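You operate a simulated robot arm through the tools that you are given. There is no shell and no other tool.

You are at the controls of a simulated robot arm. One attempt, no reset.

TASK
Wipe the grey smear and reload the long grey tray with two caps.
Fine: the flat orange and blue caps; draw the green pusher right back, then run it up to them; pad wetted in the teal dish and laid back on the orange bench. What is to be rubbed or washed off counts as gone when no trace of it is left.

It is judged by the outcome, as a careful person would: the job done as asked, and still so three seconds after it is handed in. It fails if anything else is knocked over, pushed out of place, dropped, spilled or broken. A push-on lid holds only when it is set on centred and level and pressed home; a screw cap is set on level and turned clockwise until tight.

THE ROBOT
A 7-joint arm with a three-finger gripper, fixed in place. Base frame: the origin is on the floor under the middle of its stand, x ahead of it, y to its left, z up. Lengths are in m, angles in rad, forces in N, time in s.
With the tool pointing down near the work surface it reaches from about 0.46 to 0.92 m from the base axis. Its first joint turns from -2.897 to 2.897 rad. Payload 2.69 kg.
Tool frame: the origin (TCP) lies between the finger pads and is the grasp point; the fingertips stand 0.029 m ahead of it; z points along the fingers, y is the line along which they close. The gripper opens to 0.12 m; its body begins 0.078 m behind the TCP.
Orientation is told as [roll, pitch, yaw] about the base's x, y, z axes, in that order, counted from this pose: with the fingers straight down and closing along the base's y, the tool's x points along the base's -x, its y along +y and its z along -z.

THE INTERFACE
- The arm moves only by the tool send_rows. Its arguments are lists of equal length, an entry for each row: "offset": the shift along the tool's x, y, z in mm, a list of three; "dr": the turn, a rotation vector about the tool's x, y, z in rad, a list of three. In form: {"offset": [[x, y, z], ...], "dr": [[rx, ry, rz], ...]}. A call has 1 to 20 rows; each row shifts and turns the commanded pose from where the row before left it, along the tool's axes as they then stand. "jaw" is the opening in per cent of the stroke, from 0 (shut) to 100 (fully open), set as the call begins (left out, the last holds). Each row takes 0.2 s and may step no farther than 0.05 m and 0.15 rad from the row before; otherwise, or with a gripper value out of range, the whole call is refused. Where a pose cannot be reached the arm comes as near as it can. A force on the tool above 90 N (or 10 N above the force at the start of the call, whichever is more), or a blocked arm, ends the call early, and 0.2 s more pass. The fingers move at their own pace (about 0.04 m/s each) and stop on an object; they squeeze with about 24 N. The grip force told is the motor's: it shows also when the fingers shut on nothing. Time passes only in rows, and 0.2 s behind the last, so rows that do not move let the fingers close. The reply holds the time, the measured pose of the TCP, the force on the tool along the base axes, the opening and the grip force, in the units named above and with some noise, with the torque about the TCP (base axes, N m) and any sound that the robot's microphone picked up.
- Cameras (640 x 400 px; columns grow to the right, rows downward): "scene" is fixed at [0.0513, 0.4986, 1.5794]; the picture's right is [-0.17, -0.99, 0.00], its down [-0.86, 0.15, -0.49] and it looks along [0.48, -0.08, -0.87] (base axes); focal length 359 px, centre (320, 200). "wrist" rides on the gripper at [0.063, 0, -0.104] in the tool frame; the picture's right is [0.00, 1.00, 0.00], its down [-0.83, 0.00, -0.56] and it looks along [-0.56, 0.00, 0.83] (tool axes); focal length 275 px, centre (320, 200). There is no depth. A picture from a camera that has moved, and an enlarged one, comes with that camera's place and axes in the base frame and with its lens.
- get_image(camera): a new picture of that camera. It takes no simulated time.
- lift_body(by): slides the trunk up (or, below 0, down) by that many m; the arm rides with it, the base frame stays. It gives what a move gives, with no picture.
- enlarge(camera, box): a new picture of the part [left, top, right, bottom] of that camera's present view, enlarged. It takes no simulated time.
- close_job(): hands the job in; it is judged then, once.

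Places have to be worked out from the pictures, the camera data and where the tool is seen. Open the gripper and draw the arm clear of the work before you hand the job in, unless the task says otherwise.

The tools are called after "Request:" by a JSON object that holds its "api" and its "payload". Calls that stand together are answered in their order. send_rows: Moves the arm, as the interface text tells. Its arguments: {"type":"object","properties":{"offset":{"type":"array","items":{"type":"array","items":{"type":"number"}}},"dr":{"type":"array","items":{"type":"array","items":{"type":"number"}}},"jaw":{"type":"number"}},"required":["offset","dr"]} The other tools are called the same way: lift_body (by) moves the trunk up or down; get_image (camera) takes a picture; enlarge (camera, box) takes an enlarged picture of a part of a camera's view; close_job () hands the job in.

At the start:

```text
time: 0.0
tool_pos: [0.3517, 0.2709, 1.0583]
tool_rot: [-0.001, 0.0, 0.0]
contact_force: [-1.2, -0.6, 0.8]
wrist_torque: [-0.01, 0.0, -0.02]
finger_gap: 0.1198
gripper_force: 0.1
trunk travel left (down, up): [-0.575, 0.038]
```

scene: 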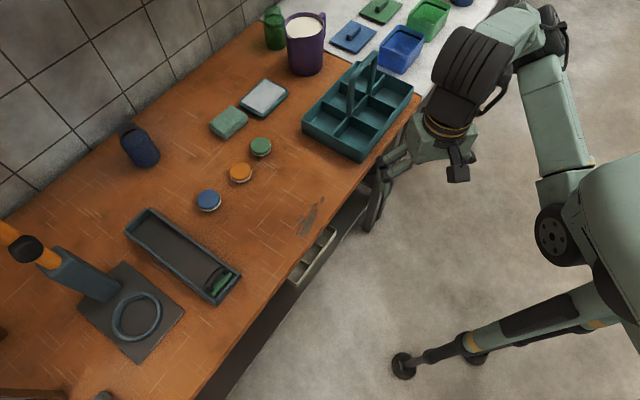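
wrist: 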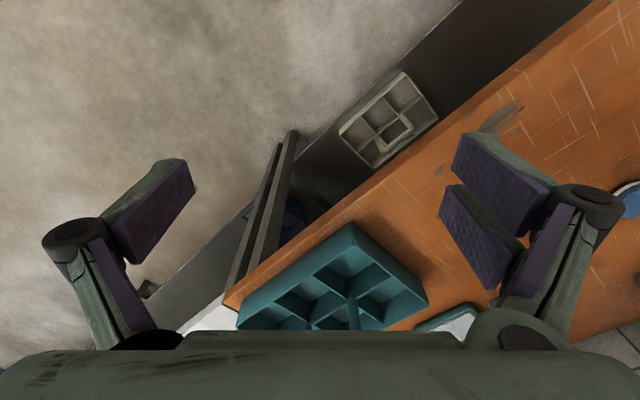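

I start by looking closely at the bench in the scene view before moving anything.

Request:
{"api": "enlarge", "payload": {"camera": "scene", "box": [180, 60, 340, 160]}}

Request:
{"api": "enlarge", "payload": {"camera": "scene", "box": [110, 180, 350, 330]}}

Request:
{"api": "enlarge", "payload": {"camera": "scene", "box": [0, 200, 200, 400]}}

Request:
{"api": "enlarge", "payload": {"camera": "scene", "box": [240, 0, 500, 160]}}

```text
4.00 times, centred on (260, 110) of scene
camera zoom: at [0.0513, 0.4986, 1.5794], right [-0.17, -0.99, 0.0], down [-0.86, 0.15, -0.49], along [0.48, -0.08, -0.87], focal length 1435 px, centre (560, 560)
```

zoom: 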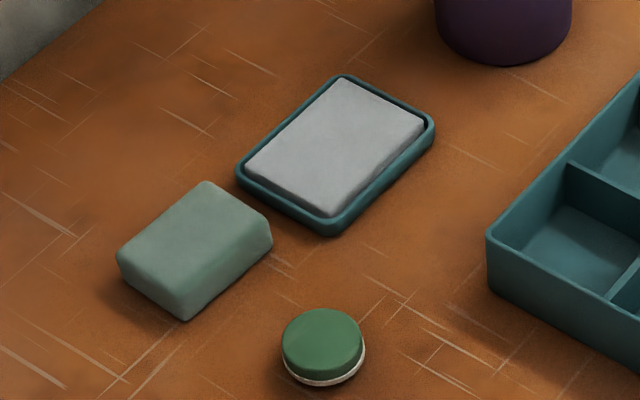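

```text
2.67 times, centred on (230, 255) of scene
camera zoom: at [0.0513, 0.4986, 1.5794], right [-0.17, -0.99, 0.0], down [-0.86, 0.15, -0.49], along [0.48, -0.08, -0.87], focal length 957 px, centre (560, 53)
```

zoom: 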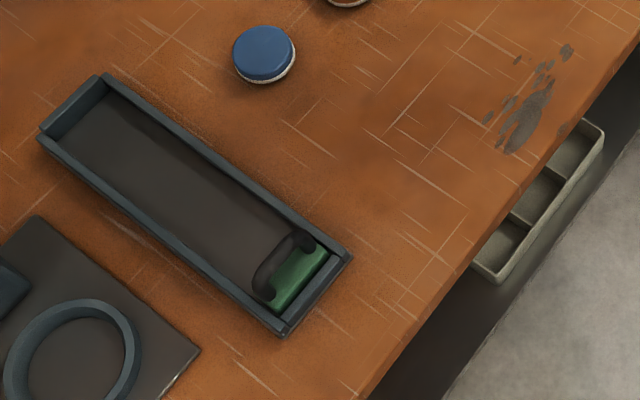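

```text
2.00 times, centred on (100, 300) of scene
camera zoom: at [0.0513, 0.4986, 1.5794], right [-0.17, -0.99, 0.0], down [-0.86, 0.15, -0.49], along [0.48, -0.08, -0.87], focal length 718 px, centre (760, 0)
```

zoom: 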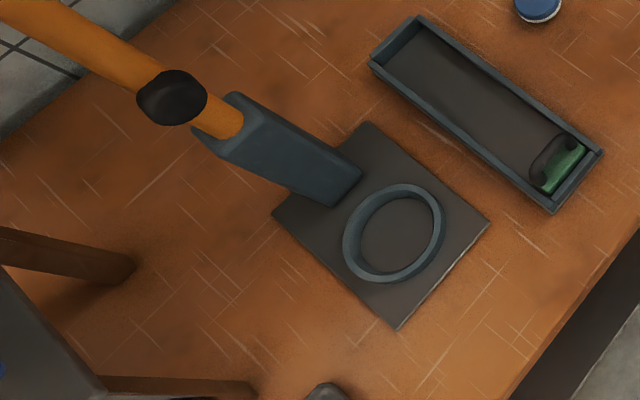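

```text
2.46 times, centred on (370, 80) of scene
camera zoom: at [0.0513, 0.4986, 1.5794], right [-0.17, -0.99, 0.0], down [-0.86, 0.15, -0.49], along [0.48, -0.08, -0.87], focal length 883 px, centre (197, 495)
```

zoom: 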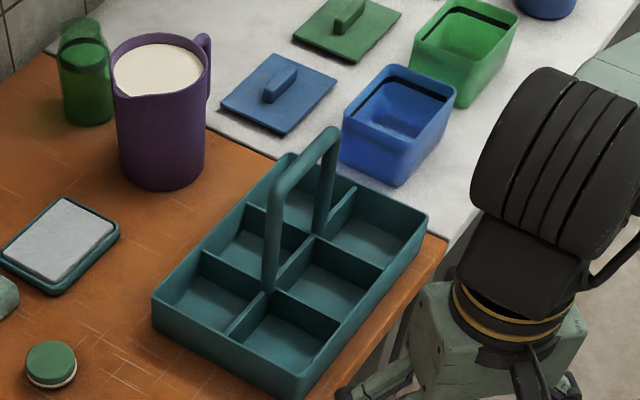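

The bench looks to be near z ≈ 0.88 from a rough two-view estimate. I'll move up and left over the open part of the bench so the wrist camera can see the tray and caps.

Request:
{"api": "send_rows", "payload": {"offset": [[-10, 40, -20], [-10, 40, -20], [-10, 40, -10], [0, 40, 0], [0, 40, 0], [0, 30, 0]], "dr": [[0, 0, 0], [0, 0, 0], [0, 0, 0], [0, 0, 0], [0, 0, 0], [0, 0, 0]], "jaw": 100}}

```text
time: 1.4
tool_pos: [0.3827, 0.5017, 1.1109]
tool_rot: [0.001, -0.001, 0.0]
contact_force: [0.3, -0.2, 0.2]
wrist_torque: [-0.01, -0.01, -0.02]
finger_gap: 0.1201
gripper_force: 0.0
trunk travel left (down, up): [-0.575, 0.038]
```

The arm moved freely; now I take both views to triangulate the bench height and object places.

Request:
{"api": "get_image", "payload": {"camera": "wrist"}}

Request:
{"api": "get_image", "payload": {"camera": "scene"}}

```text
taken
camera wrist: at [0.3182, 0.5015, 1.2142], right [0.0, 1.0, 0.0], down [0.83, 0.0, 0.56], along [0.56, 0.0, -0.83], focal length 275 px, centre (320, 200)
```

wrist: 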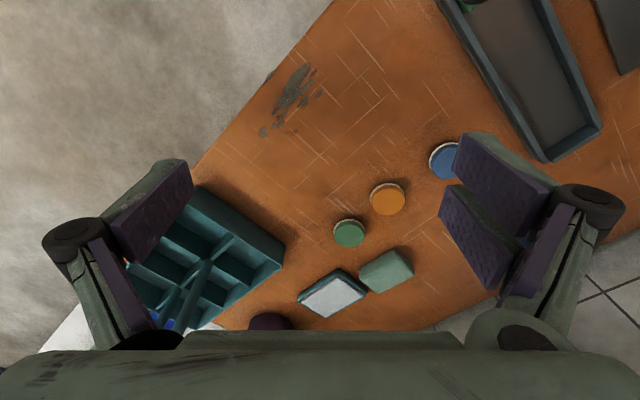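

```text
taken
```

scene: 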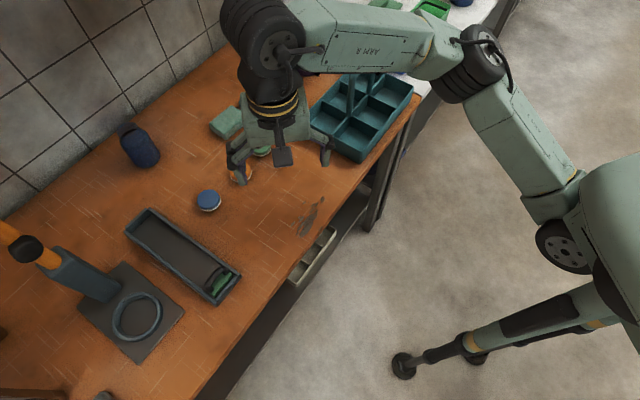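

Rough triangulation puts the bench around 0.85–0.9. I enlarge sharp features in both views to refine this.

Request:
{"api": "enlarge", "payload": {"camera": "wrist", "box": [240, 50, 400, 150]}}

Request:
{"api": "enlarge", "payload": {"camera": "wrist", "box": [280, 150, 480, 330]}}

Request:
{"api": "enlarge", "payload": {"camera": "wrist", "box": [420, 0, 640, 170]}}

Request:
{"api": "enlarge", "payload": {"camera": "scene", "box": [280, 180, 360, 240]}}

Request:
{"api": "enlarge", "payload": {"camera": "scene", "box": [120, 200, 250, 310]}}

```text
4.00 times, centred on (320, 100) of wrist
camera zoom: at [0.3182, 0.5015, 1.2142], right [0.0, 1.0, 0.0], down [0.83, 0.0, 0.56], along [0.56, 0.0, -0.83], focal length 1101 px, centre (320, 600)
```

zoom: 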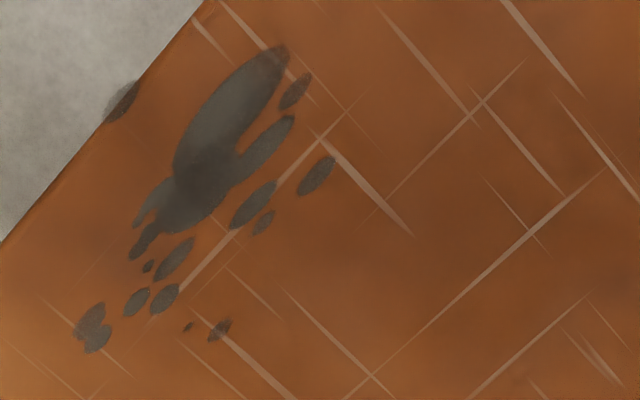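

```text
2.22 times, centred on (380, 240) of wrist
camera zoom: at [0.3182, 0.5015, 1.2142], right [0.0, 1.0, 0.0], down [0.83, 0.0, 0.56], along [0.56, 0.0, -0.83], focal length 612 px, centre (187, 111)
```

zoom: 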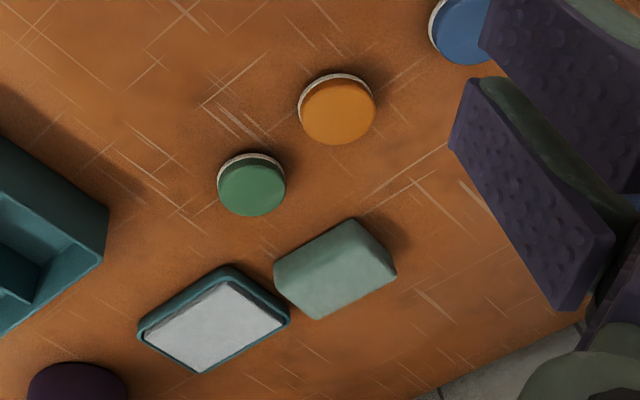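

```text
2.35 times, centred on (530, 85) of wrist
camera zoom: at [0.3182, 0.5015, 1.2142], right [0.0, 1.0, 0.0], down [0.83, 0.0, 0.56], along [0.56, 0.0, -0.83], focal length 648 px, centre (-174, 471)
```

zoom: 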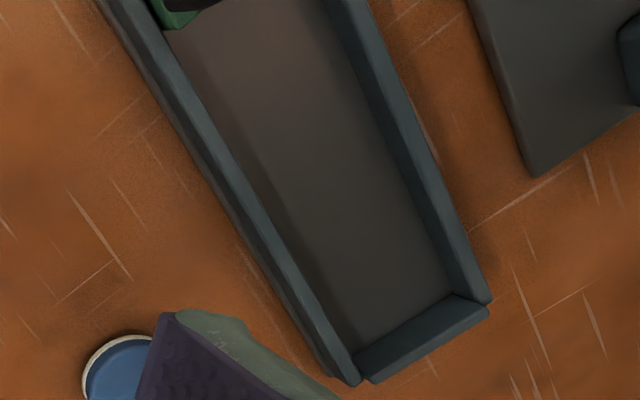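

```text
6.67 times, centred on (320, 210) of scene
camera zoom: at [0.0513, 0.4986, 1.5794], right [-0.17, -0.99, 0.0], down [-0.86, 0.15, -0.49], along [0.48, -0.08, -0.87], focal length 2392 px, centre (320, 133)
```

zoom: 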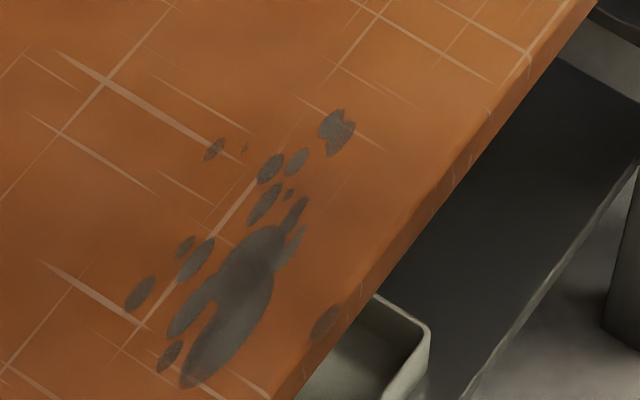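

```text
3.64 times, centred on (185, 255) of scene
camera zoom: at [0.0513, 0.4986, 1.5794], right [-0.17, -0.99, 0.0], down [-0.86, 0.15, -0.49], along [0.48, -0.08, -0.87], focal length 1305 px, centre (811, 0)
```

zoom: 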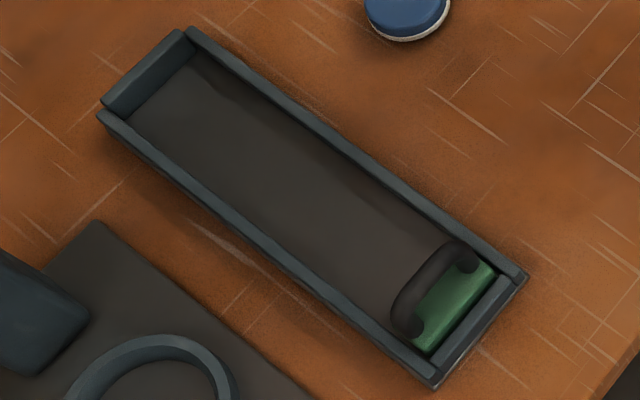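

Triangulation gives the bench at z ≈ 0.85, its edge running at 45° to the base axes, the tray lying along (1,1)/√2 from about (0.27,0.64) to (0.46,0.835). I turn the tool 45° and move above the tray to look at the pusher.

Request:
{"api": "send_rows", "payload": {"offset": [[0, 0, 0], [0, 0, 0], [0, 0, 0], [0, 0, 0], [0, 0, 0], [0, 0, 0], [-17, 43, 15], [-17, 43, 15], [-17, 42, 15], [-17, 42, 15]], "dr": [[0, 0, -0.15], [0, 0, -0.15], [0, 0, -0.15], [0, 0, -0.15], [0, 0, -0.15], [0, 0, -0.035], [0, 0, 0], [0, 0, 0], [0, 0, 0], [0, 0, 0]]}}

Request:
{"api": "get_image", "payload": {"camera": "wrist"}}

Request:
{"api": "get_image", "payload": {"camera": "scene"}}

```text
time: 3.6
tool_pos: [0.3077, 0.6564, 1.0496]
tool_rot: [-0.004, -0.005, 0.785]
contact_force: [2.6, -1.0, 0.2]
wrist_torque: [0.08, 0.28, -0.01]
finger_gap: 0.1201
gripper_force: 0.1
out of reach, approached as far as the arm can: row 10
trunk travel left (down, up): [-0.575, 0.038]
```

```text
taken
camera wrist: at [0.2613, 0.6126, 1.1536], right [-0.71, 0.7, 0.0], down [0.58, 0.59, 0.56], along [0.4, 0.39, -0.83], focal length 275 px, centre (320, 200)
```

wrist: 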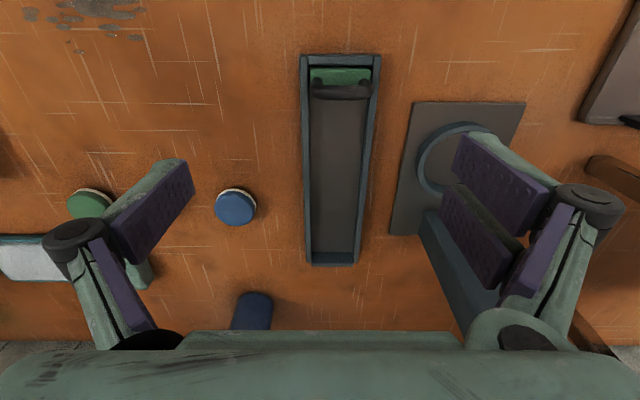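

```text
taken
```

scene: 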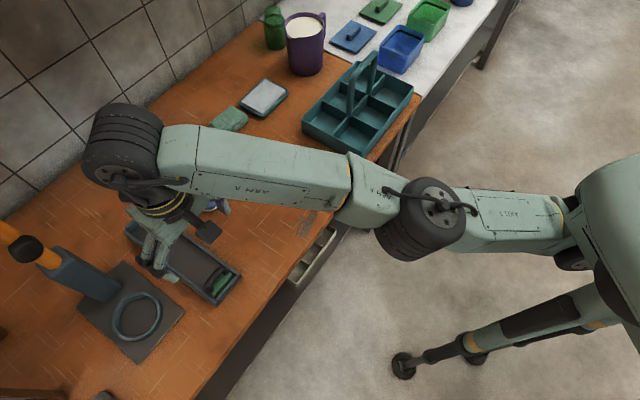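

The arm runs out of reach at radius 0.725 here, so the trunk is too high and will need lowering. First I zoom in on the pusher and the surroundings from this view.

Request:
{"api": "enlarge", "payload": {"camera": "wrist", "box": [290, 40, 390, 110]}}

Request:
{"api": "enlarge", "payload": {"camera": "wrist", "box": [280, 40, 440, 280]}}

Request:
{"api": "enlarge", "payload": {"camera": "scene", "box": [195, 255, 250, 310]}}

```text
5.71 times, centred on (340, 75) of wrist
camera zoom: at [0.2613, 0.6126, 1.1536], right [-0.71, 0.7, 0.0], down [0.58, 0.59, 0.56], along [0.4, 0.39, -0.83], focal length 1573 px, centre (206, 914)
```

zoom: 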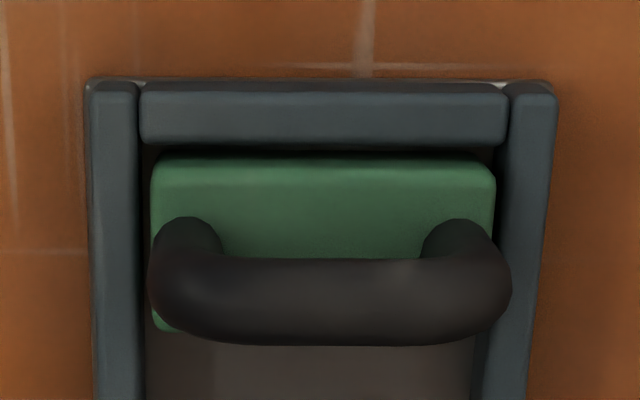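

```text
1.67 times, centred on (360, 160) of wrist
camera zoom: at [0.2613, 0.6126, 1.1536], right [-0.71, 0.7, 0.0], down [0.58, 0.59, 0.56], along [0.4, 0.39, -0.83], focal length 459 px, centre (253, 267)
```

zoom: 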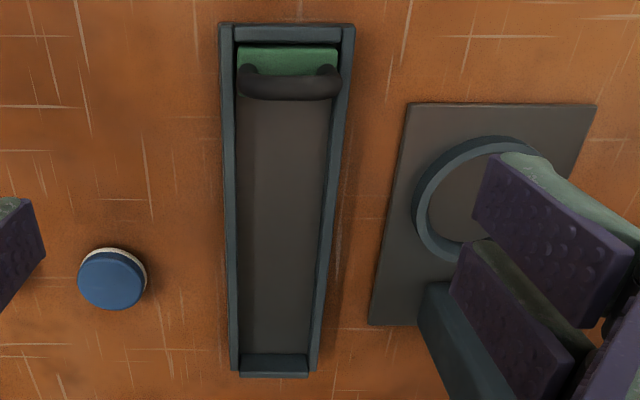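

```text
7.27 times, centred on (222, 282) of scene
camera zoom: at [0.0513, 0.4986, 1.5794], right [-0.17, -0.99, 0.0], down [-0.86, 0.15, -0.49], along [0.48, -0.08, -0.87], focal length 2610 px, centre (1029, -400)
```

zoom: 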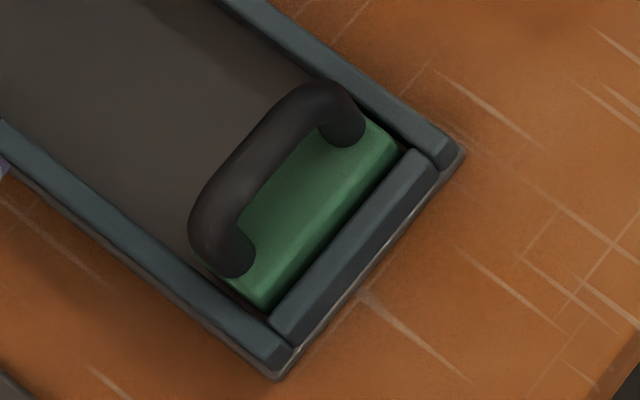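

The pusher is a green block with a dark bail handle across the tray, close to the near wall. The arm is near full stretch, so I raise the tool in steps and lower the trunk to gain reach.

Request:
{"api": "send_rows", "payload": {"offset": [[0, 0, -40], [0, 0, -40], [0, 0, -40], [0, 0, -40], [0, 0, -40]], "dr": [[0, 0, 0], [0, 0, 0], [0, 0, 0], [0, 0, 0], [0, 0, 0]]}}

Request:
{"api": "lift_body", "payload": {"by": -0.2}}

```text
time: 5.0
tool_pos: [0.364, 0.6187, 1.0978]
tool_rot: [-0.019, 0.027, 0.684]
contact_force: [-0.7, -0.1, 1.0]
wrist_torque: [-0.02, -0.02, 0.04]
finger_gap: 0.1196
gripper_force: 0.1
out of reach, approached as far as the arm can: row 1, 2, 3, 4, 5
trunk travel left (down, up): [-0.575, 0.038]
stopped in row 5: the arm was blocked; the commanded pose is now the measured one
```

```text
time: 7.2
tool_pos: [0.3636, 0.6185, 0.8972]
tool_rot: [-0.02, 0.029, 0.684]
contact_force: [8.3, 6.7, 0.3]
wrist_torque: [0.03, -0.07, -0.72]
finger_gap: 0.1213
gripper_force: 0.0
trunk travel left (down, up): [-0.375, 0.238]
```

The arm could not rise, yet the trunk went down 0.2 and now there is an 11 N side force on the tool. I check the pictures before anything else.

Request:
{"api": "get_image", "payload": {"camera": "wrist"}}

Request:
{"api": "get_image", "payload": {"camera": "scene"}}

```text
taken
camera wrist: at [0.3145, 0.5826, 1.0033], right [-0.64, 0.77, -0.02], down [0.65, 0.55, 0.53], along [0.42, 0.33, -0.85], focal length 275 px, centre (320, 200)
```

wrist: 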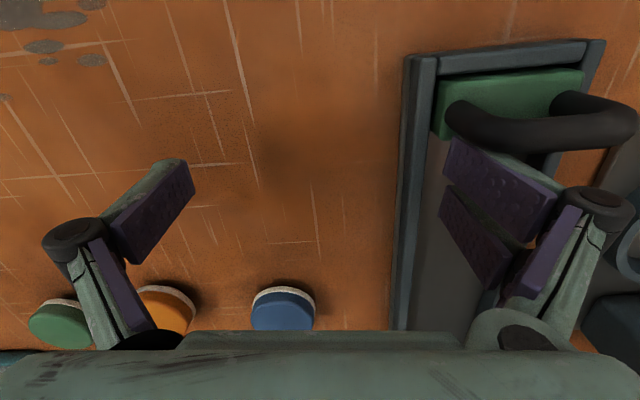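

```text
taken
```

scene: 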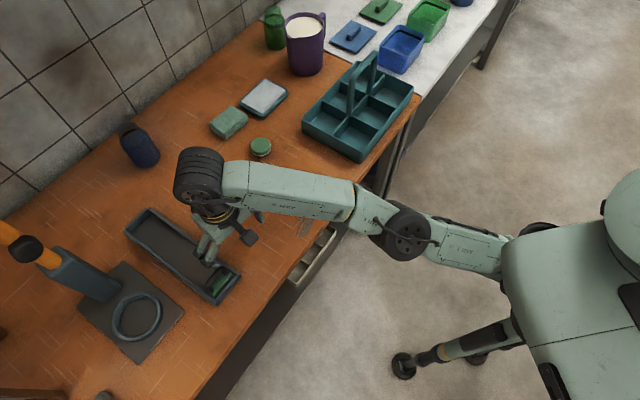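

The two-finger side came down inside the tray just behind the pusher's handle; nothing seems displaced. It came straight down, so raising the trunk straight back up retraces it safely.

Request:
{"api": "lift_body", "payload": {"by": 0.2}}

Request:
{"api": "get_image", "payload": {"camera": "wrist"}}

Request:
{"api": "get_image", "payload": {"camera": "scene"}}

```text
time: 9.3
tool_pos: [0.3621, 0.6192, 1.0975]
tool_rot: [-0.019, 0.028, 0.687]
contact_force: [0.3, -0.4, 0.0]
wrist_torque: [-0.03, -0.03, -0.03]
finger_gap: 0.1199
gripper_force: 0.0
trunk travel left (down, up): [-0.575, 0.038]
```

```text
taken
camera wrist: at [0.3134, 0.5824, 1.2035], right [-0.64, 0.77, -0.02], down [0.65, 0.55, 0.53], along [0.42, 0.33, -0.85], focal length 275 px, centre (320, 200)
```

wrist: 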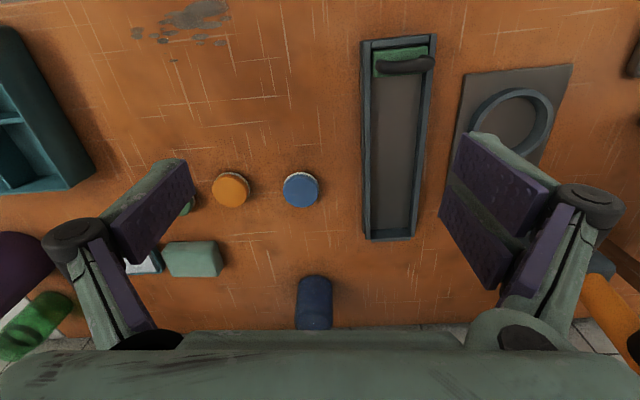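

```text
taken
```

scene: 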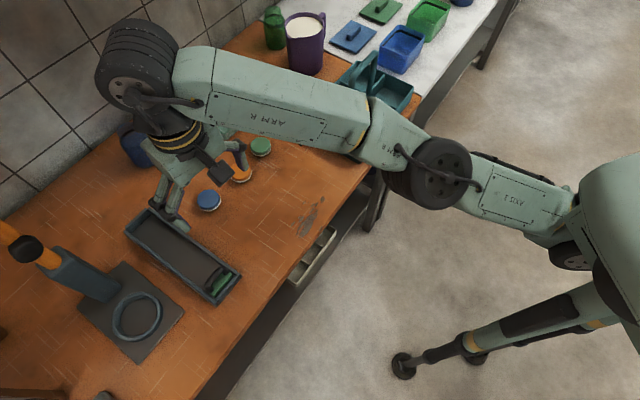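

The tray and pusher sit where they were. The shoulder is evidently low, so I raise the trunk to its top, straighten the tool to yaw 0.785, and move low over the caps area to test the outward reach toward the pad.

Request:
{"api": "lift_body", "payload": {"by": 0.038}}

Request:
{"api": "send_rows", "payload": {"offset": [[0, 0, 20], [0, -40, 30], [-10, -40, 30], [-10, -40, 30], [-10, -40, 30], [-10, -40, 25]], "dr": [[0.003, -0.034, -0.098], [0, 0, 0], [0, 0, 0], [0, 0, 0], [0, 0, 0], [0, 0, 0]]}}

```text
time: 10.2
tool_pos: [0.3619, 0.6186, 1.1357]
tool_rot: [-0.019, 0.029, 0.687]
contact_force: [-0.1, 0.6, -0.6]
wrist_torque: [-0.01, 0.02, -0.02]
finger_gap: 0.1201
gripper_force: 0.0
trunk travel left (down, up): [-0.613, 0.0]
```

```text
refused: row 3 steps farther than a row can; nothing moved
```

A row was slightly over the 50 mm limit; I resend with smaller steps.

Request:
{"api": "send_rows", "payload": {"offset": [[0, 0, 20], [0, -36, 28], [-8, -36, 28], [-8, -36, 28], [-8, -36, 28], [-8, -36, 23], [-8, -36, 0]], "dr": [[0.003, -0.034, -0.098], [0, 0, 0], [0, 0, 0], [0, 0, 0], [0, 0, 0], [0, 0, 0], [0, 0, 0]]}}

```text
time: 11.8
tool_pos: [0.5437, 0.4952, 0.9889]
tool_rot: [-0.017, -0.008, 0.791]
contact_force: [-0.2, -0.5, 0.1]
wrist_torque: [0.03, 0.02, -0.03]
finger_gap: 0.1201
gripper_force: 0.1
trunk travel left (down, up): [-0.613, 0.0]
```

Now at radius 0.735, z 0.989. I correct the small tilt, then go outward toward the pad, descending to about z 0.94, to find the reach limit.

Request:
{"api": "send_rows", "payload": {"offset": [[0, 0, 0], [-40, 0, 10], [-40, 0, 10], [-40, 0, 10], [-30, 0, 10]], "dr": [[-0.017, 0.008, 0.006], [0, 0, 0], [0, 0, 0], [0, 0, 0], [0, 0, 0]]}}

Request:
{"api": "get_image", "payload": {"camera": "wrist"}}

Request:
{"api": "get_image", "payload": {"camera": "scene"}}

```text
time: 13.0
tool_pos: [0.6399, 0.5763, 0.9397]
tool_rot: [0.0, -0.002, 0.782]
contact_force: [0.8, -0.2, -0.6]
wrist_torque: [0.03, 0.02, 0.01]
finger_gap: 0.12
gripper_force: 0.0
out of reach, approached as far as the arm can: row 5
trunk travel left (down, up): [-0.613, 0.0]
```

```text
taken
camera wrist: at [0.5937, 0.5312, 1.0459], right [-0.71, 0.7, 0.0], down [0.59, 0.59, 0.56], along [0.39, 0.39, -0.83], focal length 275 px, centre (320, 200)
```

wrist: 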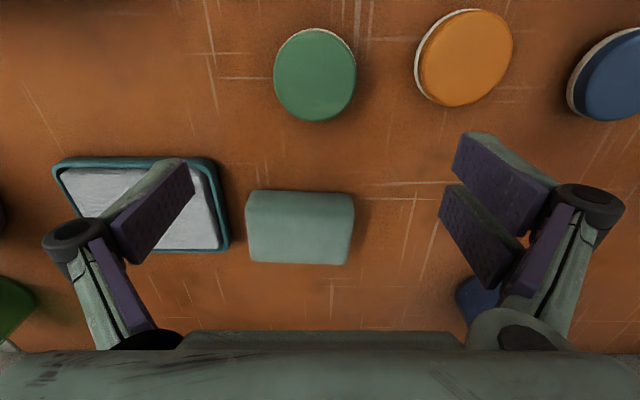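

```text
taken
```

scene: 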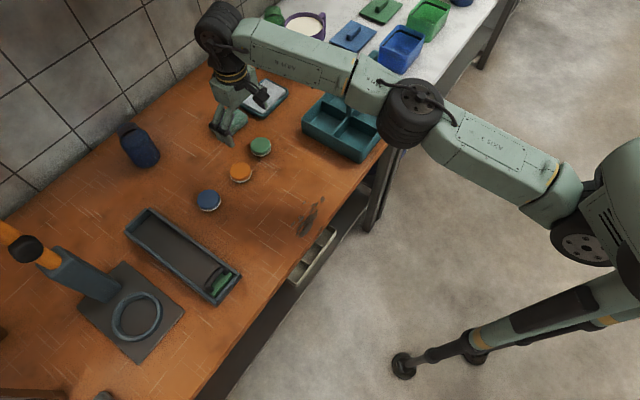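

The straight-down limit here is radius 0.86 at z 0.94; the pad centre is near (0.71,0.627), radius 0.945, so I need to lean the tool outward by about 0.25 rad. I tilt in place and part-close the jaw to 100 mm so a finger fits between pad and dish.

Request:
{"api": "send_rows", "payload": {"offset": [[0, 0, 0], [0, 0, 0], [0, 0, 0]], "dr": [[0, -0.125, 0], [0, -0.125, 0], [0, 0, 0]], "jaw": 83}}

Request:
{"api": "get_image", "payload": {"camera": "wrist"}}

```text
time: 13.8
tool_pos: [0.6383, 0.577, 0.9433]
tool_rot: [0.001, -0.252, 0.782]
contact_force: [-0.3, 0.4, -0.3]
wrist_torque: [-0.01, 0.01, 0.01]
finger_gap: 0.0998
gripper_force: 0.0
trunk travel left (down, up): [-0.613, 0.0]
```

```text
taken
camera wrist: at [0.5761, 0.515, 1.0284], right [-0.71, 0.71, 0.0], down [0.47, 0.47, 0.75], along [0.53, 0.53, -0.67], focal length 275 px, centre (320, 200)
```

wrist: 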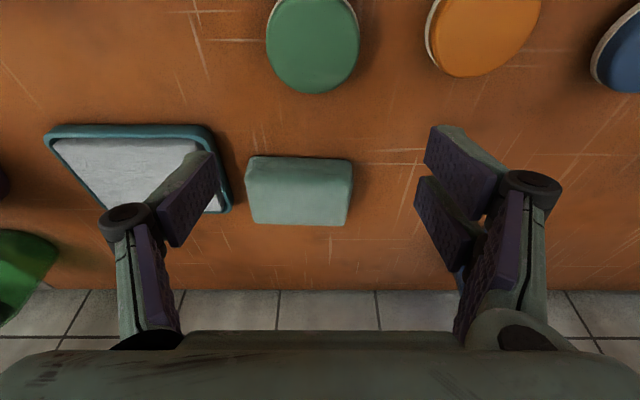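

Tilt is -0.252 with the reach freed. I move to just above the pad (e1≈0.942) with fingertips about 1 cm above its top, then look.

Request:
{"api": "send_rows", "payload": {"offset": [[-25.3, -4.3, 12.7], [-25.3, -4.3, 12.7], [-25.3, -4.3, 12.7], [0, 0, 0]], "dr": [[0, 0, 0], [0, 0, 0], [0, 0, 0], [0, 0, 0]]}}

Request:
{"api": "get_image", "payload": {"camera": "wrist"}}

Request:
{"api": "get_image", "payload": {"camera": "scene"}}

```text
time: 14.8
tool_pos: [0.6959, 0.6117, 0.9262]
tool_rot: [-0.002, -0.252, 0.784]
contact_force: [-0.8, 1.7, -0.1]
wrist_torque: [-0.01, 0.0, -0.03]
finger_gap: 0.0996
gripper_force: 0.1
out of reach, approached as far as the arm can: row 3
trunk travel left (down, up): [-0.613, 0.0]
```

```text
taken
camera wrist: at [0.6333, 0.551, 1.0117], right [-0.71, 0.7, 0.0], down [0.47, 0.47, 0.74], along [0.53, 0.53, -0.67], focal length 275 px, centre (320, 200)
```

wrist: 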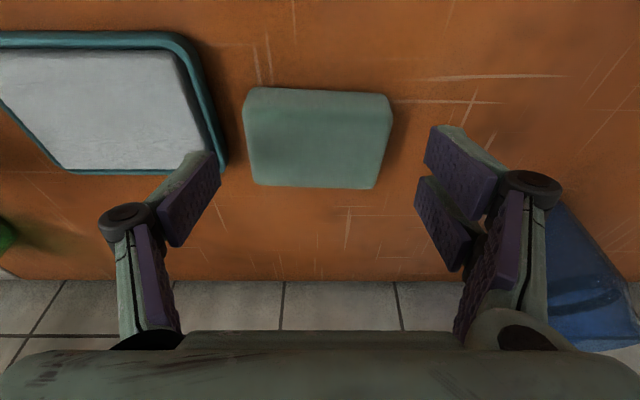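

```text
taken
```

scene: 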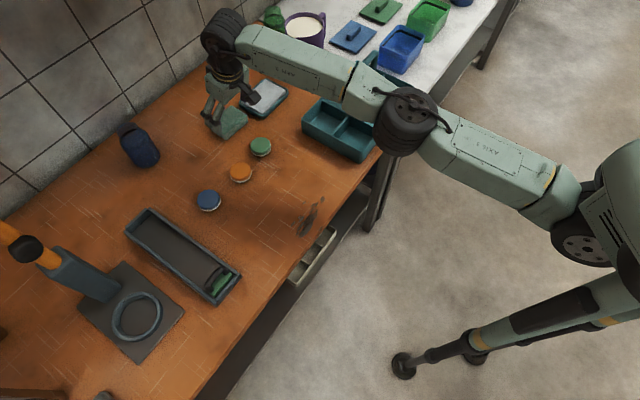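

The pad spans e1 0.919–0.969, e2 −0.099…−0.020, and the dish edge lies at e2≈−0.122, leaving a ~23 mm gap for the single finger. I narrow to 90 mm, shift 2.5 mm left, and come down a first part, watching the force.

Request:
{"api": "send_rows", "payload": {"offset": [[0, 2.5, 0], [0, 0, 0], [-2, 0, 6], [-2, 0, 6]], "dr": [[0, 0, 0], [0, 0, 0], [0, 0, 0], [0, 0, 0]], "jaw": 75}}

Request:
{"api": "get_image", "payload": {"camera": "wrist"}}

Request:
{"api": "enlarge", "payload": {"camera": "scene", "box": [180, 70, 300, 150]}}

```text
time: 15.8
tool_pos: [0.699, 0.6117, 0.9152]
tool_rot: [0.0, -0.252, 0.782]
contact_force: [0.3, -0.7, 0.4]
wrist_torque: [0.01, 0.01, 0.0]
finger_gap: 0.0901
gripper_force: 0.0
out of reach, approached as far as the arm can: row 3
trunk travel left (down, up): [-0.613, 0.0]
```

```text
taken
camera wrist: at [0.6358, 0.5514, 1.0003], right [-0.71, 0.71, 0.0], down [0.47, 0.47, 0.75], along [0.53, 0.53, -0.67], focal length 275 px, centre (320, 200)
```

wrist: 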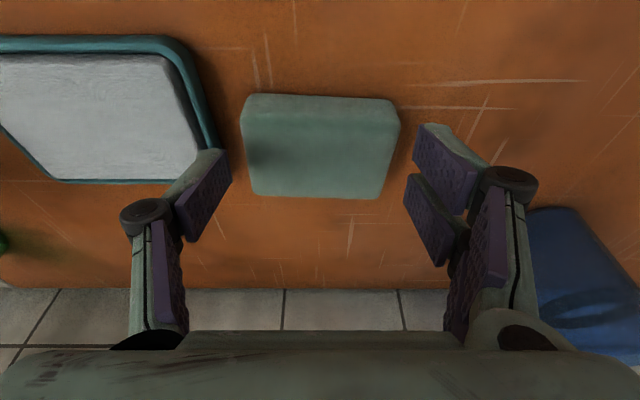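

```text
5.00 times, centred on (240, 110) of scene
camera zoom: at [0.0513, 0.4986, 1.5794], right [-0.17, -0.99, 0.0], down [-0.86, 0.15, -0.49], along [0.48, -0.08, -0.87], focal length 1794 px, centre (720, 650)
```

zoom: 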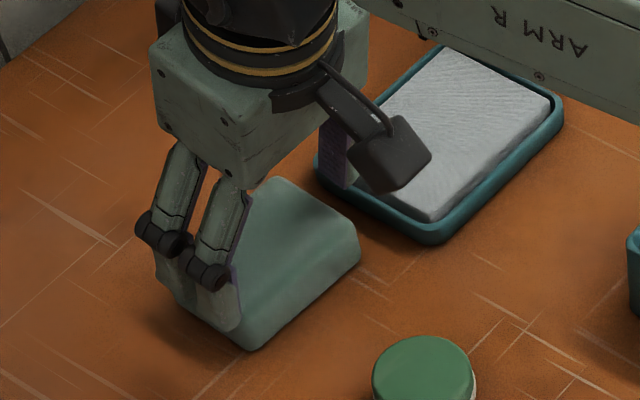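

The gap for the finger next to the dish is tight. I enlarge the wrist view around that finger before going lower.

Request:
{"api": "enlarge", "payload": {"camera": "wrist", "box": [120, 80, 280, 260]}}

Request:
{"api": "enlarge", "payload": {"camera": "wrist", "box": [380, 80, 540, 260]}}

```text
2.22 times, centred on (200, 170) of wrist
camera zoom: at [0.6358, 0.5514, 1.0003], right [-0.71, 0.71, 0.0], down [0.47, 0.47, 0.75], along [0.53, 0.53, -0.67], focal length 612 px, centre (587, 267)
```

zoom: 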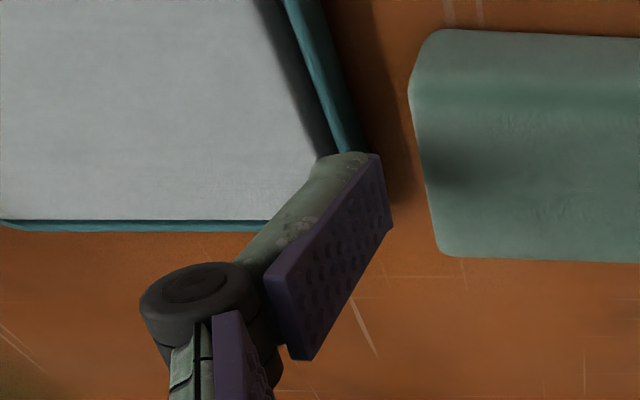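

```text
2.22 times, centred on (460, 170) of wrist
camera zoom: at [0.6358, 0.5514, 1.0003], right [-0.71, 0.71, 0.0], down [0.47, 0.47, 0.75], along [0.53, 0.53, -0.67], focal length 612 px, centre (9, 267)
```

zoom: 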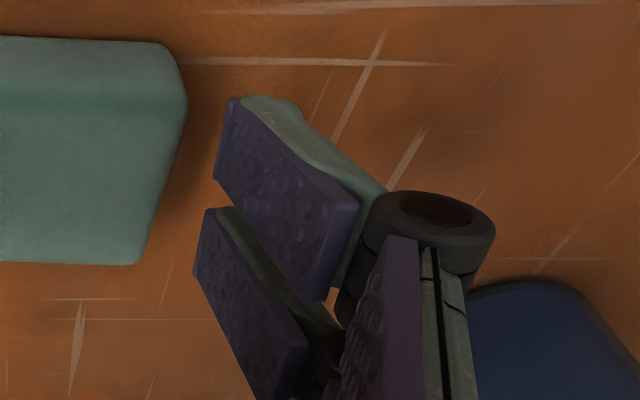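

The finger is about 16 mm thick and the gap about 21.5 mm, so I need the tool centre at e2≈−0.055, about 6 mm to the left of now. I shift sideways at this height and read the pose.

Request:
{"api": "send_rows", "payload": {"offset": [[0, 6.5, 0], [0, 0, 0]], "dr": [[0, 0, 0], [0, 0, 0]]}}

Request:
{"api": "get_image", "payload": {"camera": "wrist"}}

```text
time: 16.4
tool_pos: [0.6948, 0.6166, 0.9138]
tool_rot: [0.0, -0.255, 0.783]
contact_force: [0.0, 0.2, -0.3]
wrist_torque: [0.0, -0.02, 0.01]
finger_gap: 0.0901
gripper_force: 0.0
trunk travel left (down, up): [-0.613, 0.0]
```

```text
taken
camera wrist: at [0.6314, 0.5554, 0.9996], right [-0.71, 0.71, 0.0], down [0.47, 0.47, 0.75], along [0.53, 0.53, -0.66], focal length 275 px, centre (320, 200)
```

wrist: 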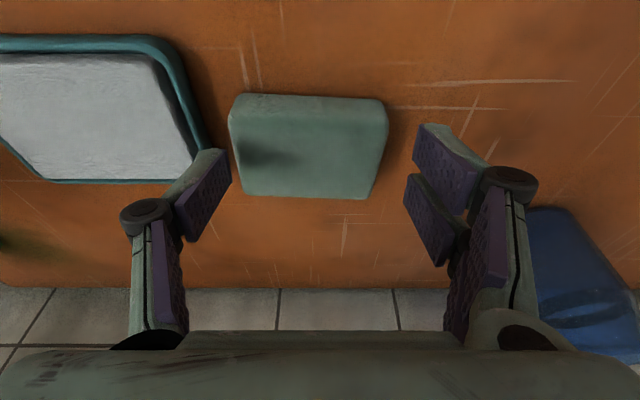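

Centred now to within ~3 mm clearance on both sides of the single finger. I shift back about 1 mm and descend in small steps.

Request:
{"api": "send_rows", "payload": {"offset": [[0, -1.3, 0], [-2, 0, 8], [-2, 0, 7], [0, 0, 0]], "dr": [[0, 0, 0], [0, 0, 0], [0, 0, 0], [0, 0, 0]]}}

Request:
{"api": "enlarge", "payload": {"camera": "wrist", "box": [120, 60, 520, 310]}}

```text
time: 17.4
tool_pos: [0.6948, 0.6156, 0.8982]
tool_rot: [-0.001, -0.252, 0.785]
contact_force: [0.1, -0.3, 0.1]
wrist_torque: [-0.03, -0.06, -0.04]
finger_gap: 0.0903
gripper_force: 0.4
out of reach, approached as far as the arm can: row 2, 3
trunk travel left (down, up): [-0.613, 0.0]
```

```text
1.60 times, centred on (320, 185) of wrist
camera zoom: at [0.633, 0.5544, 0.9839], right [-0.71, 0.71, 0.0], down [0.47, 0.47, 0.74], along [0.53, 0.53, -0.67], focal length 440 px, centre (320, 224)
```

zoom: 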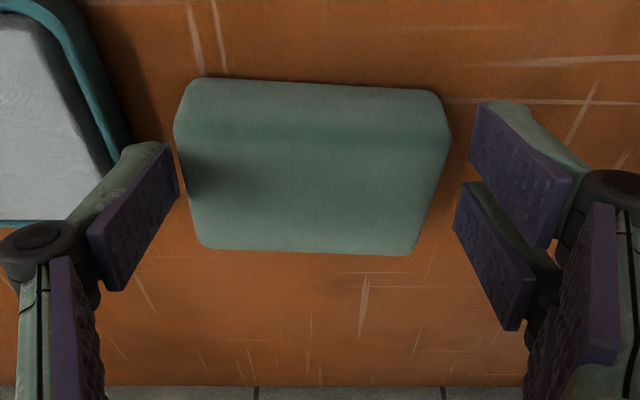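

The fingertips are already ~13 mm below the pad's top without contact, but at the reach limit (e1≈0.927). I add 0.08 rad of tilt, then go 12 mm further out with a 2 mm sideways trim away from the dish.

Request:
{"api": "send_rows", "payload": {"offset": [[0, 2.0, 0], [-5, 0, 3.4], [-5.3, 0, 3.3], [0, 0, 0]], "dr": [[0, -0.08, 0], [0, 0, 0], [0, 0, 0], [0, 0, 0]]}}

Request:
{"api": "enlarge", "payload": {"camera": "wrist", "box": [120, 60, 520, 310]}}

Request:
{"api": "enlarge", "payload": {"camera": "scene", "box": [180, 70, 300, 150]}}

```text
time: 18.4
tool_pos: [0.7114, 0.6281, 0.8993]
tool_rot: [0.0, -0.33, 0.784]
contact_force: [-0.1, -0.8, -0.8]
wrist_torque: [0.02, 0.0, -0.01]
finger_gap: 0.0898
gripper_force: 0.0
out of reach, approached as far as the arm can: row 1, 2, 3
trunk travel left (down, up): [-0.613, 0.0]
```

```text
1.60 times, centred on (320, 185) of wrist
camera zoom: at [0.6437, 0.5629, 0.9771], right [-0.71, 0.71, 0.0], down [0.43, 0.43, 0.8], along [0.56, 0.56, -0.61], focal length 440 px, centre (320, 224)
```

zoom: 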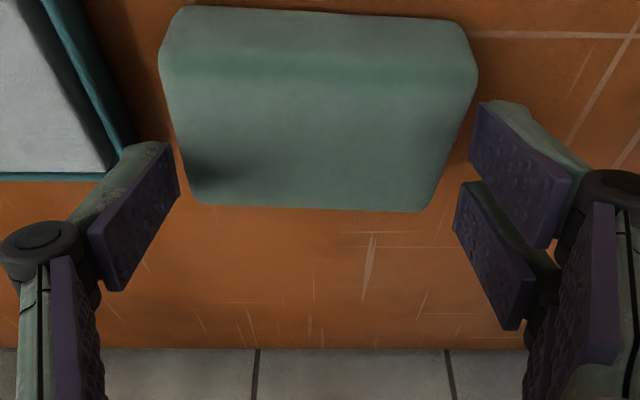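

```text
5.00 times, centred on (240, 110) of scene
camera zoom: at [0.0513, 0.4986, 1.5794], right [-0.17, -0.99, 0.0], down [-0.86, 0.15, -0.49], along [0.48, -0.08, -0.87], focal length 1794 px, centre (720, 650)
```

zoom: 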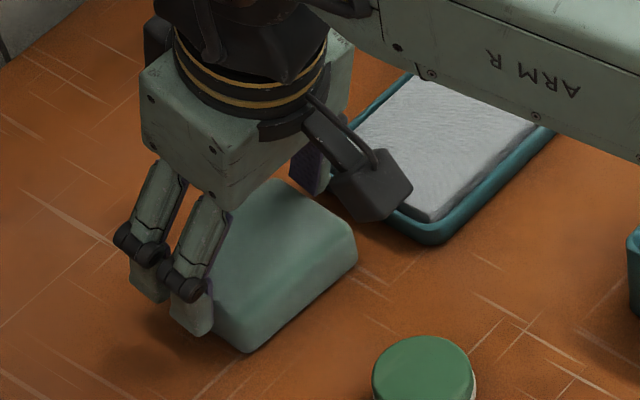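

e1≈0.947 is good, but it slid 3 mm toward the dish. I shift back 3 mm and go down another centimetre, backing in slightly so the arm isn't at its limit.

Request:
{"api": "send_rows", "payload": {"offset": [[2, 3.3, 0], [2, 0, 4], [2, 0, 4.5], [0, 0, 0]], "dr": [[0, 0, 0], [0, 0, 0], [0, 0, 0], [0, 0, 0]]}}

Request:
{"api": "enlarge", "payload": {"camera": "wrist", "box": [120, 60, 520, 310]}}

```text
time: 19.4
tool_pos: [0.7068, 0.6297, 0.8892]
tool_rot: [-0.002, -0.328, 0.785]
contact_force: [-0.4, -0.5, -0.3]
wrist_torque: [0.03, 0.0, -0.01]
finger_gap: 0.0901
gripper_force: 0.0
trunk travel left (down, up): [-0.613, 0.0]
```

```text
1.60 times, centred on (320, 185) of wrist
camera zoom: at [0.6397, 0.5643, 0.9677], right [-0.71, 0.71, 0.0], down [0.43, 0.43, 0.79], along [0.56, 0.56, -0.61], focal length 440 px, centre (320, 224)
```

zoom: 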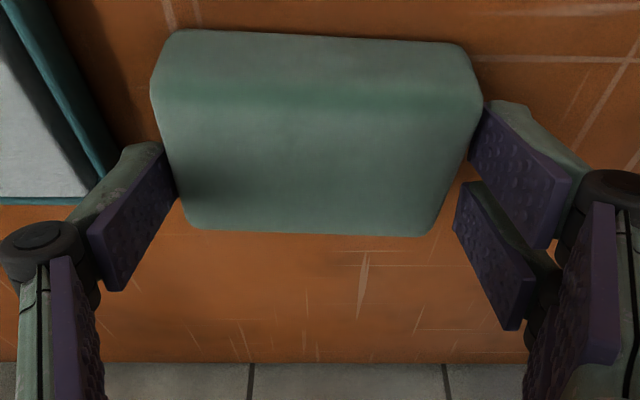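

No contact force and the pad sits between the fingers. I close on it.

Request:
{"api": "send_rows", "payload": {"offset": [[0, 0, 0], [0, 0, 0], [0, 0, 0], [0, 0, 0]], "dr": [[0, 0, 0], [0, 0, 0], [0, 0, 0], [0, 0, 0]], "jaw": 0}}

Request:
{"api": "get_image", "payload": {"camera": "wrist"}}

```text
time: 20.4
tool_pos: [0.7063, 0.6288, 0.8899]
tool_rot: [-0.002, -0.327, 0.785]
contact_force: [0.7, 0.6, 1.1]
wrist_torque: [0.04, 0.0, -0.04]
finger_gap: 0.085
gripper_force: 23.8
trunk travel left (down, up): [-0.613, 0.0]
```

```text
taken
camera wrist: at [0.6397, 0.5643, 0.968], right [-0.71, 0.71, 0.0], down [0.43, 0.43, 0.79], along [0.56, 0.56, -0.61], focal length 275 px, centre (320, 200)
```

wrist: 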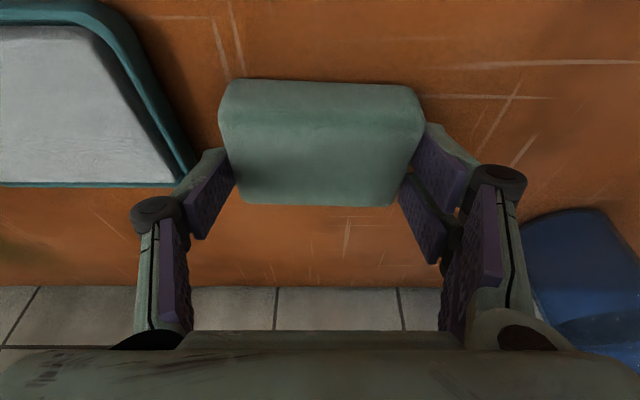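

The pad is gripped at 85 mm with 24 N. I lift it about 45 mm while backing in 30 mm to stay within reach.

Request:
{"api": "send_rows", "payload": {"offset": [[4, 0, -18], [5, 0, -18], [5, 0, -16], [0, 0, 0]], "dr": [[0, 0, 0], [0, 0, 0], [0, 0, 0], [0, 0, 0]]}}

Request:
{"api": "get_image", "payload": {"camera": "wrist"}}

Request:
{"api": "enlarge", "payload": {"camera": "scene", "box": [180, 50, 340, 150]}}

```text
time: 21.4
tool_pos: [0.7125, 0.6181, 0.9373]
tool_rot: [-0.001, -0.328, 0.782]
contact_force: [-0.2, 0.6, 0.3]
wrist_torque: [0.01, 0.02, 0.0]
finger_gap: 0.0
gripper_force: 24.1
out of reach, approached as far as the arm can: row 1, 2, 3
trunk travel left (down, up): [-0.613, 0.0]
```

```text
taken
camera wrist: at [0.6439, 0.5529, 1.0161], right [-0.71, 0.71, 0.0], down [0.43, 0.43, 0.79], along [0.56, 0.56, -0.61], focal length 275 px, centre (320, 200)
```

wrist: 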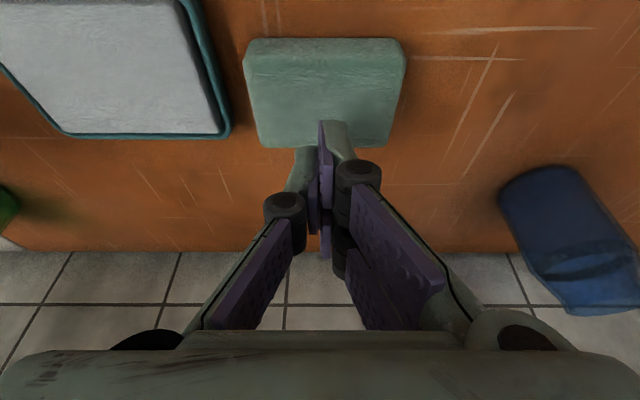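

```text
4.00 times, centred on (260, 100) of scene
camera zoom: at [0.0513, 0.4986, 1.5794], right [-0.17, -0.99, 0.0], down [-0.86, 0.15, -0.49], along [0.48, -0.08, -0.87], focal length 1435 px, centre (560, 600)
```

zoom: 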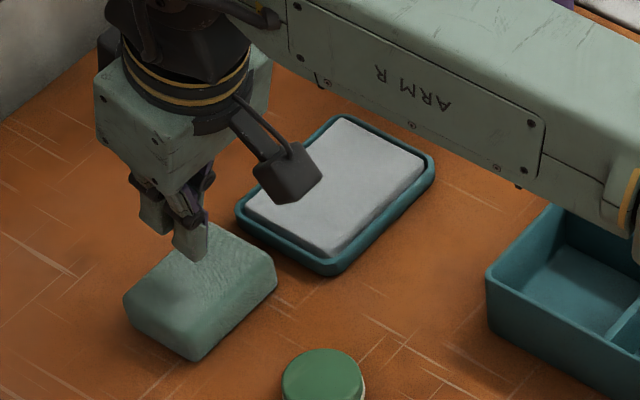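

The pad slipped out: the arm was at full stretch (singular) so the lift was jerky and drifted. The pad and dish are essentially where they were. I open again and lean the tool more (toward 0.53 rad) so the wrist sits well inside its reach.

Request:
{"api": "send_rows", "payload": {"offset": [[0, 0, 0], [0, 0, 0], [0, 0, 0], [0, 0, 0]], "dr": [[0, -0.07, 0], [0, -0.07, 0], [0, -0.06, 0], [0, 0, 0]]}}

Request:
{"api": "get_image", "payload": {"camera": "wrist"}}

```text
time: 22.4
tool_pos: [0.7362, 0.636, 0.9433]
tool_rot: [-0.002, -0.46, 0.784]
contact_force: [0.4, -0.5, 0.1]
wrist_torque: [-0.01, -0.01, 0.03]
finger_gap: 0.0
gripper_force: 23.9
out of reach, approached as far as the arm can: row 1, 2, 3
trunk travel left (down, up): [-0.613, 0.0]
```

```text
taken
camera wrist: at [0.6617, 0.564, 1.0092], right [-0.71, 0.71, 0.0], down [0.35, 0.36, 0.87], along [0.61, 0.61, -0.5], focal length 275 px, centre (320, 200)
```

wrist: 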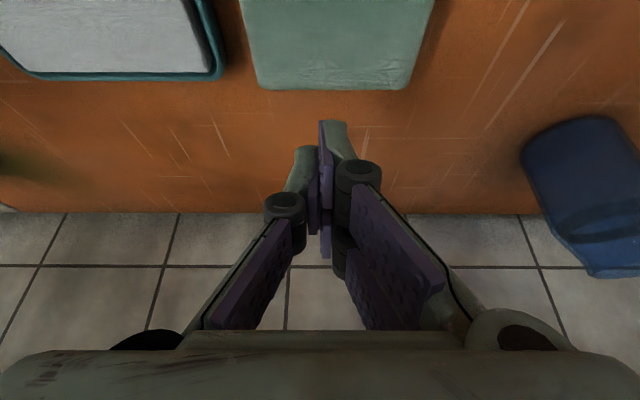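

The tool slid outward instead, which confirms a stretched-arm singularity. I command a clear inward move at constant height to break out of it.

Request:
{"api": "send_rows", "payload": {"offset": [[20, 0, -10], [20, 0, -10], [20, 0, -10], [20, 0, -10]], "dr": [[0, 0, 0], [0, 0, 0], [0, 0, 0], [0, 0, 0]]}}

```text
time: 23.4
tool_pos: [0.7356, 0.636, 0.9432]
tool_rot: [-0.002, -0.457, 0.783]
contact_force: [0.2, -0.1, -0.6]
wrist_torque: [-0.02, 0.01, -0.01]
finger_gap: 0.0
gripper_force: 23.8
out of reach, approached as far as the arm can: row 1, 2, 3, 4
trunk travel left (down, up): [-0.613, 0.0]
```

No inward motion at all, so the elbow is locked straight. I lean the tool back by 0.2 rad and then slide sideways to the clear bench area on the left, where I can go lower and bend the elbow again.

Request:
{"api": "send_rows", "payload": {"offset": [[0, 10, -5], [0, 20, 0], [0, 40, 0], [0, 40, 0]], "dr": [[0, 0.1, 0], [0, 0.1, 0], [0, 0, 0], [0, 0, 0]]}}

```text
time: 24.4
tool_pos: [0.6295, 0.6569, 0.9297]
tool_rot: [-0.001, -0.258, 0.783]
contact_force: [-0.5, 0.6, 0.1]
wrist_torque: [-0.01, 0.0, 0.0]
finger_gap: 0.0
gripper_force: 23.9
out of reach, approached as far as the arm can: row 1, 2, 3, 4
trunk travel left (down, up): [-0.613, 0.0]
```

It followed partly (r≈0.91). From here I try moving inward and slightly down to bend the elbow.

Request:
{"api": "send_rows", "payload": {"offset": [[14, 5, 3], [14, 5, 2], [14, 5, 1], [14, 5, 0]], "dr": [[0, 0, 0], [0, 0, 0], [0, 0, 0], [0, 0, 0]]}}

```text
time: 25.4
tool_pos: [0.6009, 0.6732, 0.915]
tool_rot: [-0.003, -0.257, 0.782]
contact_force: [-0.3, 0.3, -0.8]
wrist_torque: [-0.01, 0.0, 0.0]
finger_gap: 0.0
gripper_force: 24.1
out of reach, approached as far as the arm can: row 1, 2, 3, 4
trunk travel left (down, up): [-0.613, 0.0]
```

Inward motion is still refused although this radius was passed earlier, so it may be a joint limit rather than stretch. I look at the arm's present posture.

Request:
{"api": "get_image", "payload": {"camera": "scene"}}

Request:
{"api": "get_image", "payload": {"camera": "wrist"}}

```text
taken
```

scene: 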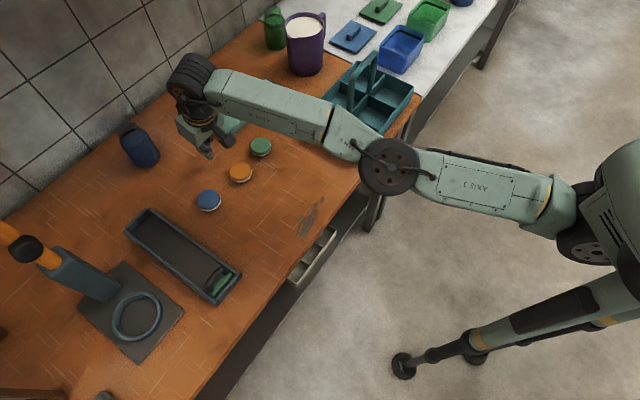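

```text
taken
camera wrist: at [0.537, 0.6124, 1.0001], right [-0.71, 0.71, 0.0], down [0.47, 0.47, 0.75], along [0.53, 0.53, -0.66], focal length 275 px, centre (320, 200)
```

wrist: 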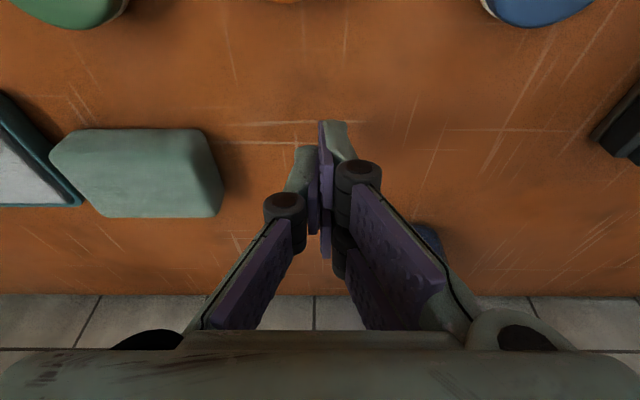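

The upper arm and forearm are nearly in line, so the elbow is straight. I return the tool to vertical while asking for inward motion and watch whether it frees.

Request:
{"api": "send_rows", "payload": {"offset": [[15, -10, -5], [15, -10, -5], [20, -10, 0]], "dr": [[0, 0.09, 0], [0, 0.09, 0], [0, 0.08, 0]]}}

```text
time: 26.2
tool_pos: [0.5863, 0.6137, 0.9179]
tool_rot: [0.002, 0.001, 0.783]
contact_force: [0.0, 0.8, 0.0]
wrist_torque: [0.03, -0.02, 0.0]
finger_gap: 0.0
gripper_force: 23.8
trunk travel left (down, up): [-0.613, 0.0]
```

That freed it: vertical at r = 0.849 with no flags. Now I tilt to 0.5 rad here, well inside the reach, while shifting toward the pad's line and opening the jaw to 95 mm.

Request:
{"api": "send_rows", "payload": {"offset": [[0, -18, -6], [0, -18, -6], [0, -18, -6], [0, -18, -4], [0, 0, 0]], "dr": [[0, -0.125, 0], [0, -0.125, 0], [0, -0.125, 0], [0, -0.125, 0], [0, 0, 0]], "jaw": 80}}

Request:
{"api": "get_image", "payload": {"camera": "wrist"}}

```text
time: 27.4
tool_pos: [0.6334, 0.5605, 0.939]
tool_rot: [0.0, -0.5, 0.781]
contact_force: [1.0, -0.3, 0.1]
wrist_torque: [-0.02, 0.0, 0.03]
finger_gap: 0.09
gripper_force: 0.1
trunk travel left (down, up): [-0.613, 0.0]
```

```text
taken
camera wrist: at [0.5571, 0.4872, 1.0009], right [-0.71, 0.71, 0.0], down [0.33, 0.33, 0.89], along [0.63, 0.63, -0.46], focal length 275 px, centre (320, 200)
```

wrist: 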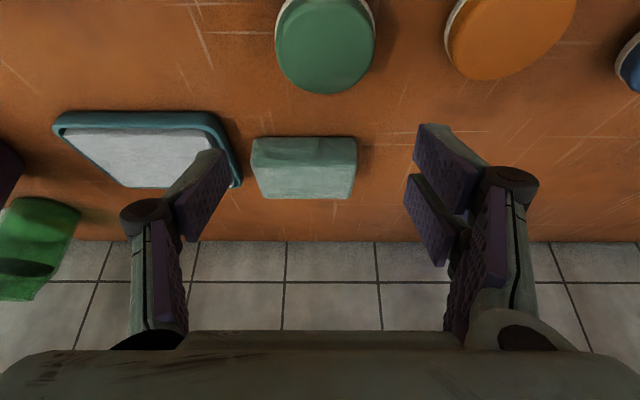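

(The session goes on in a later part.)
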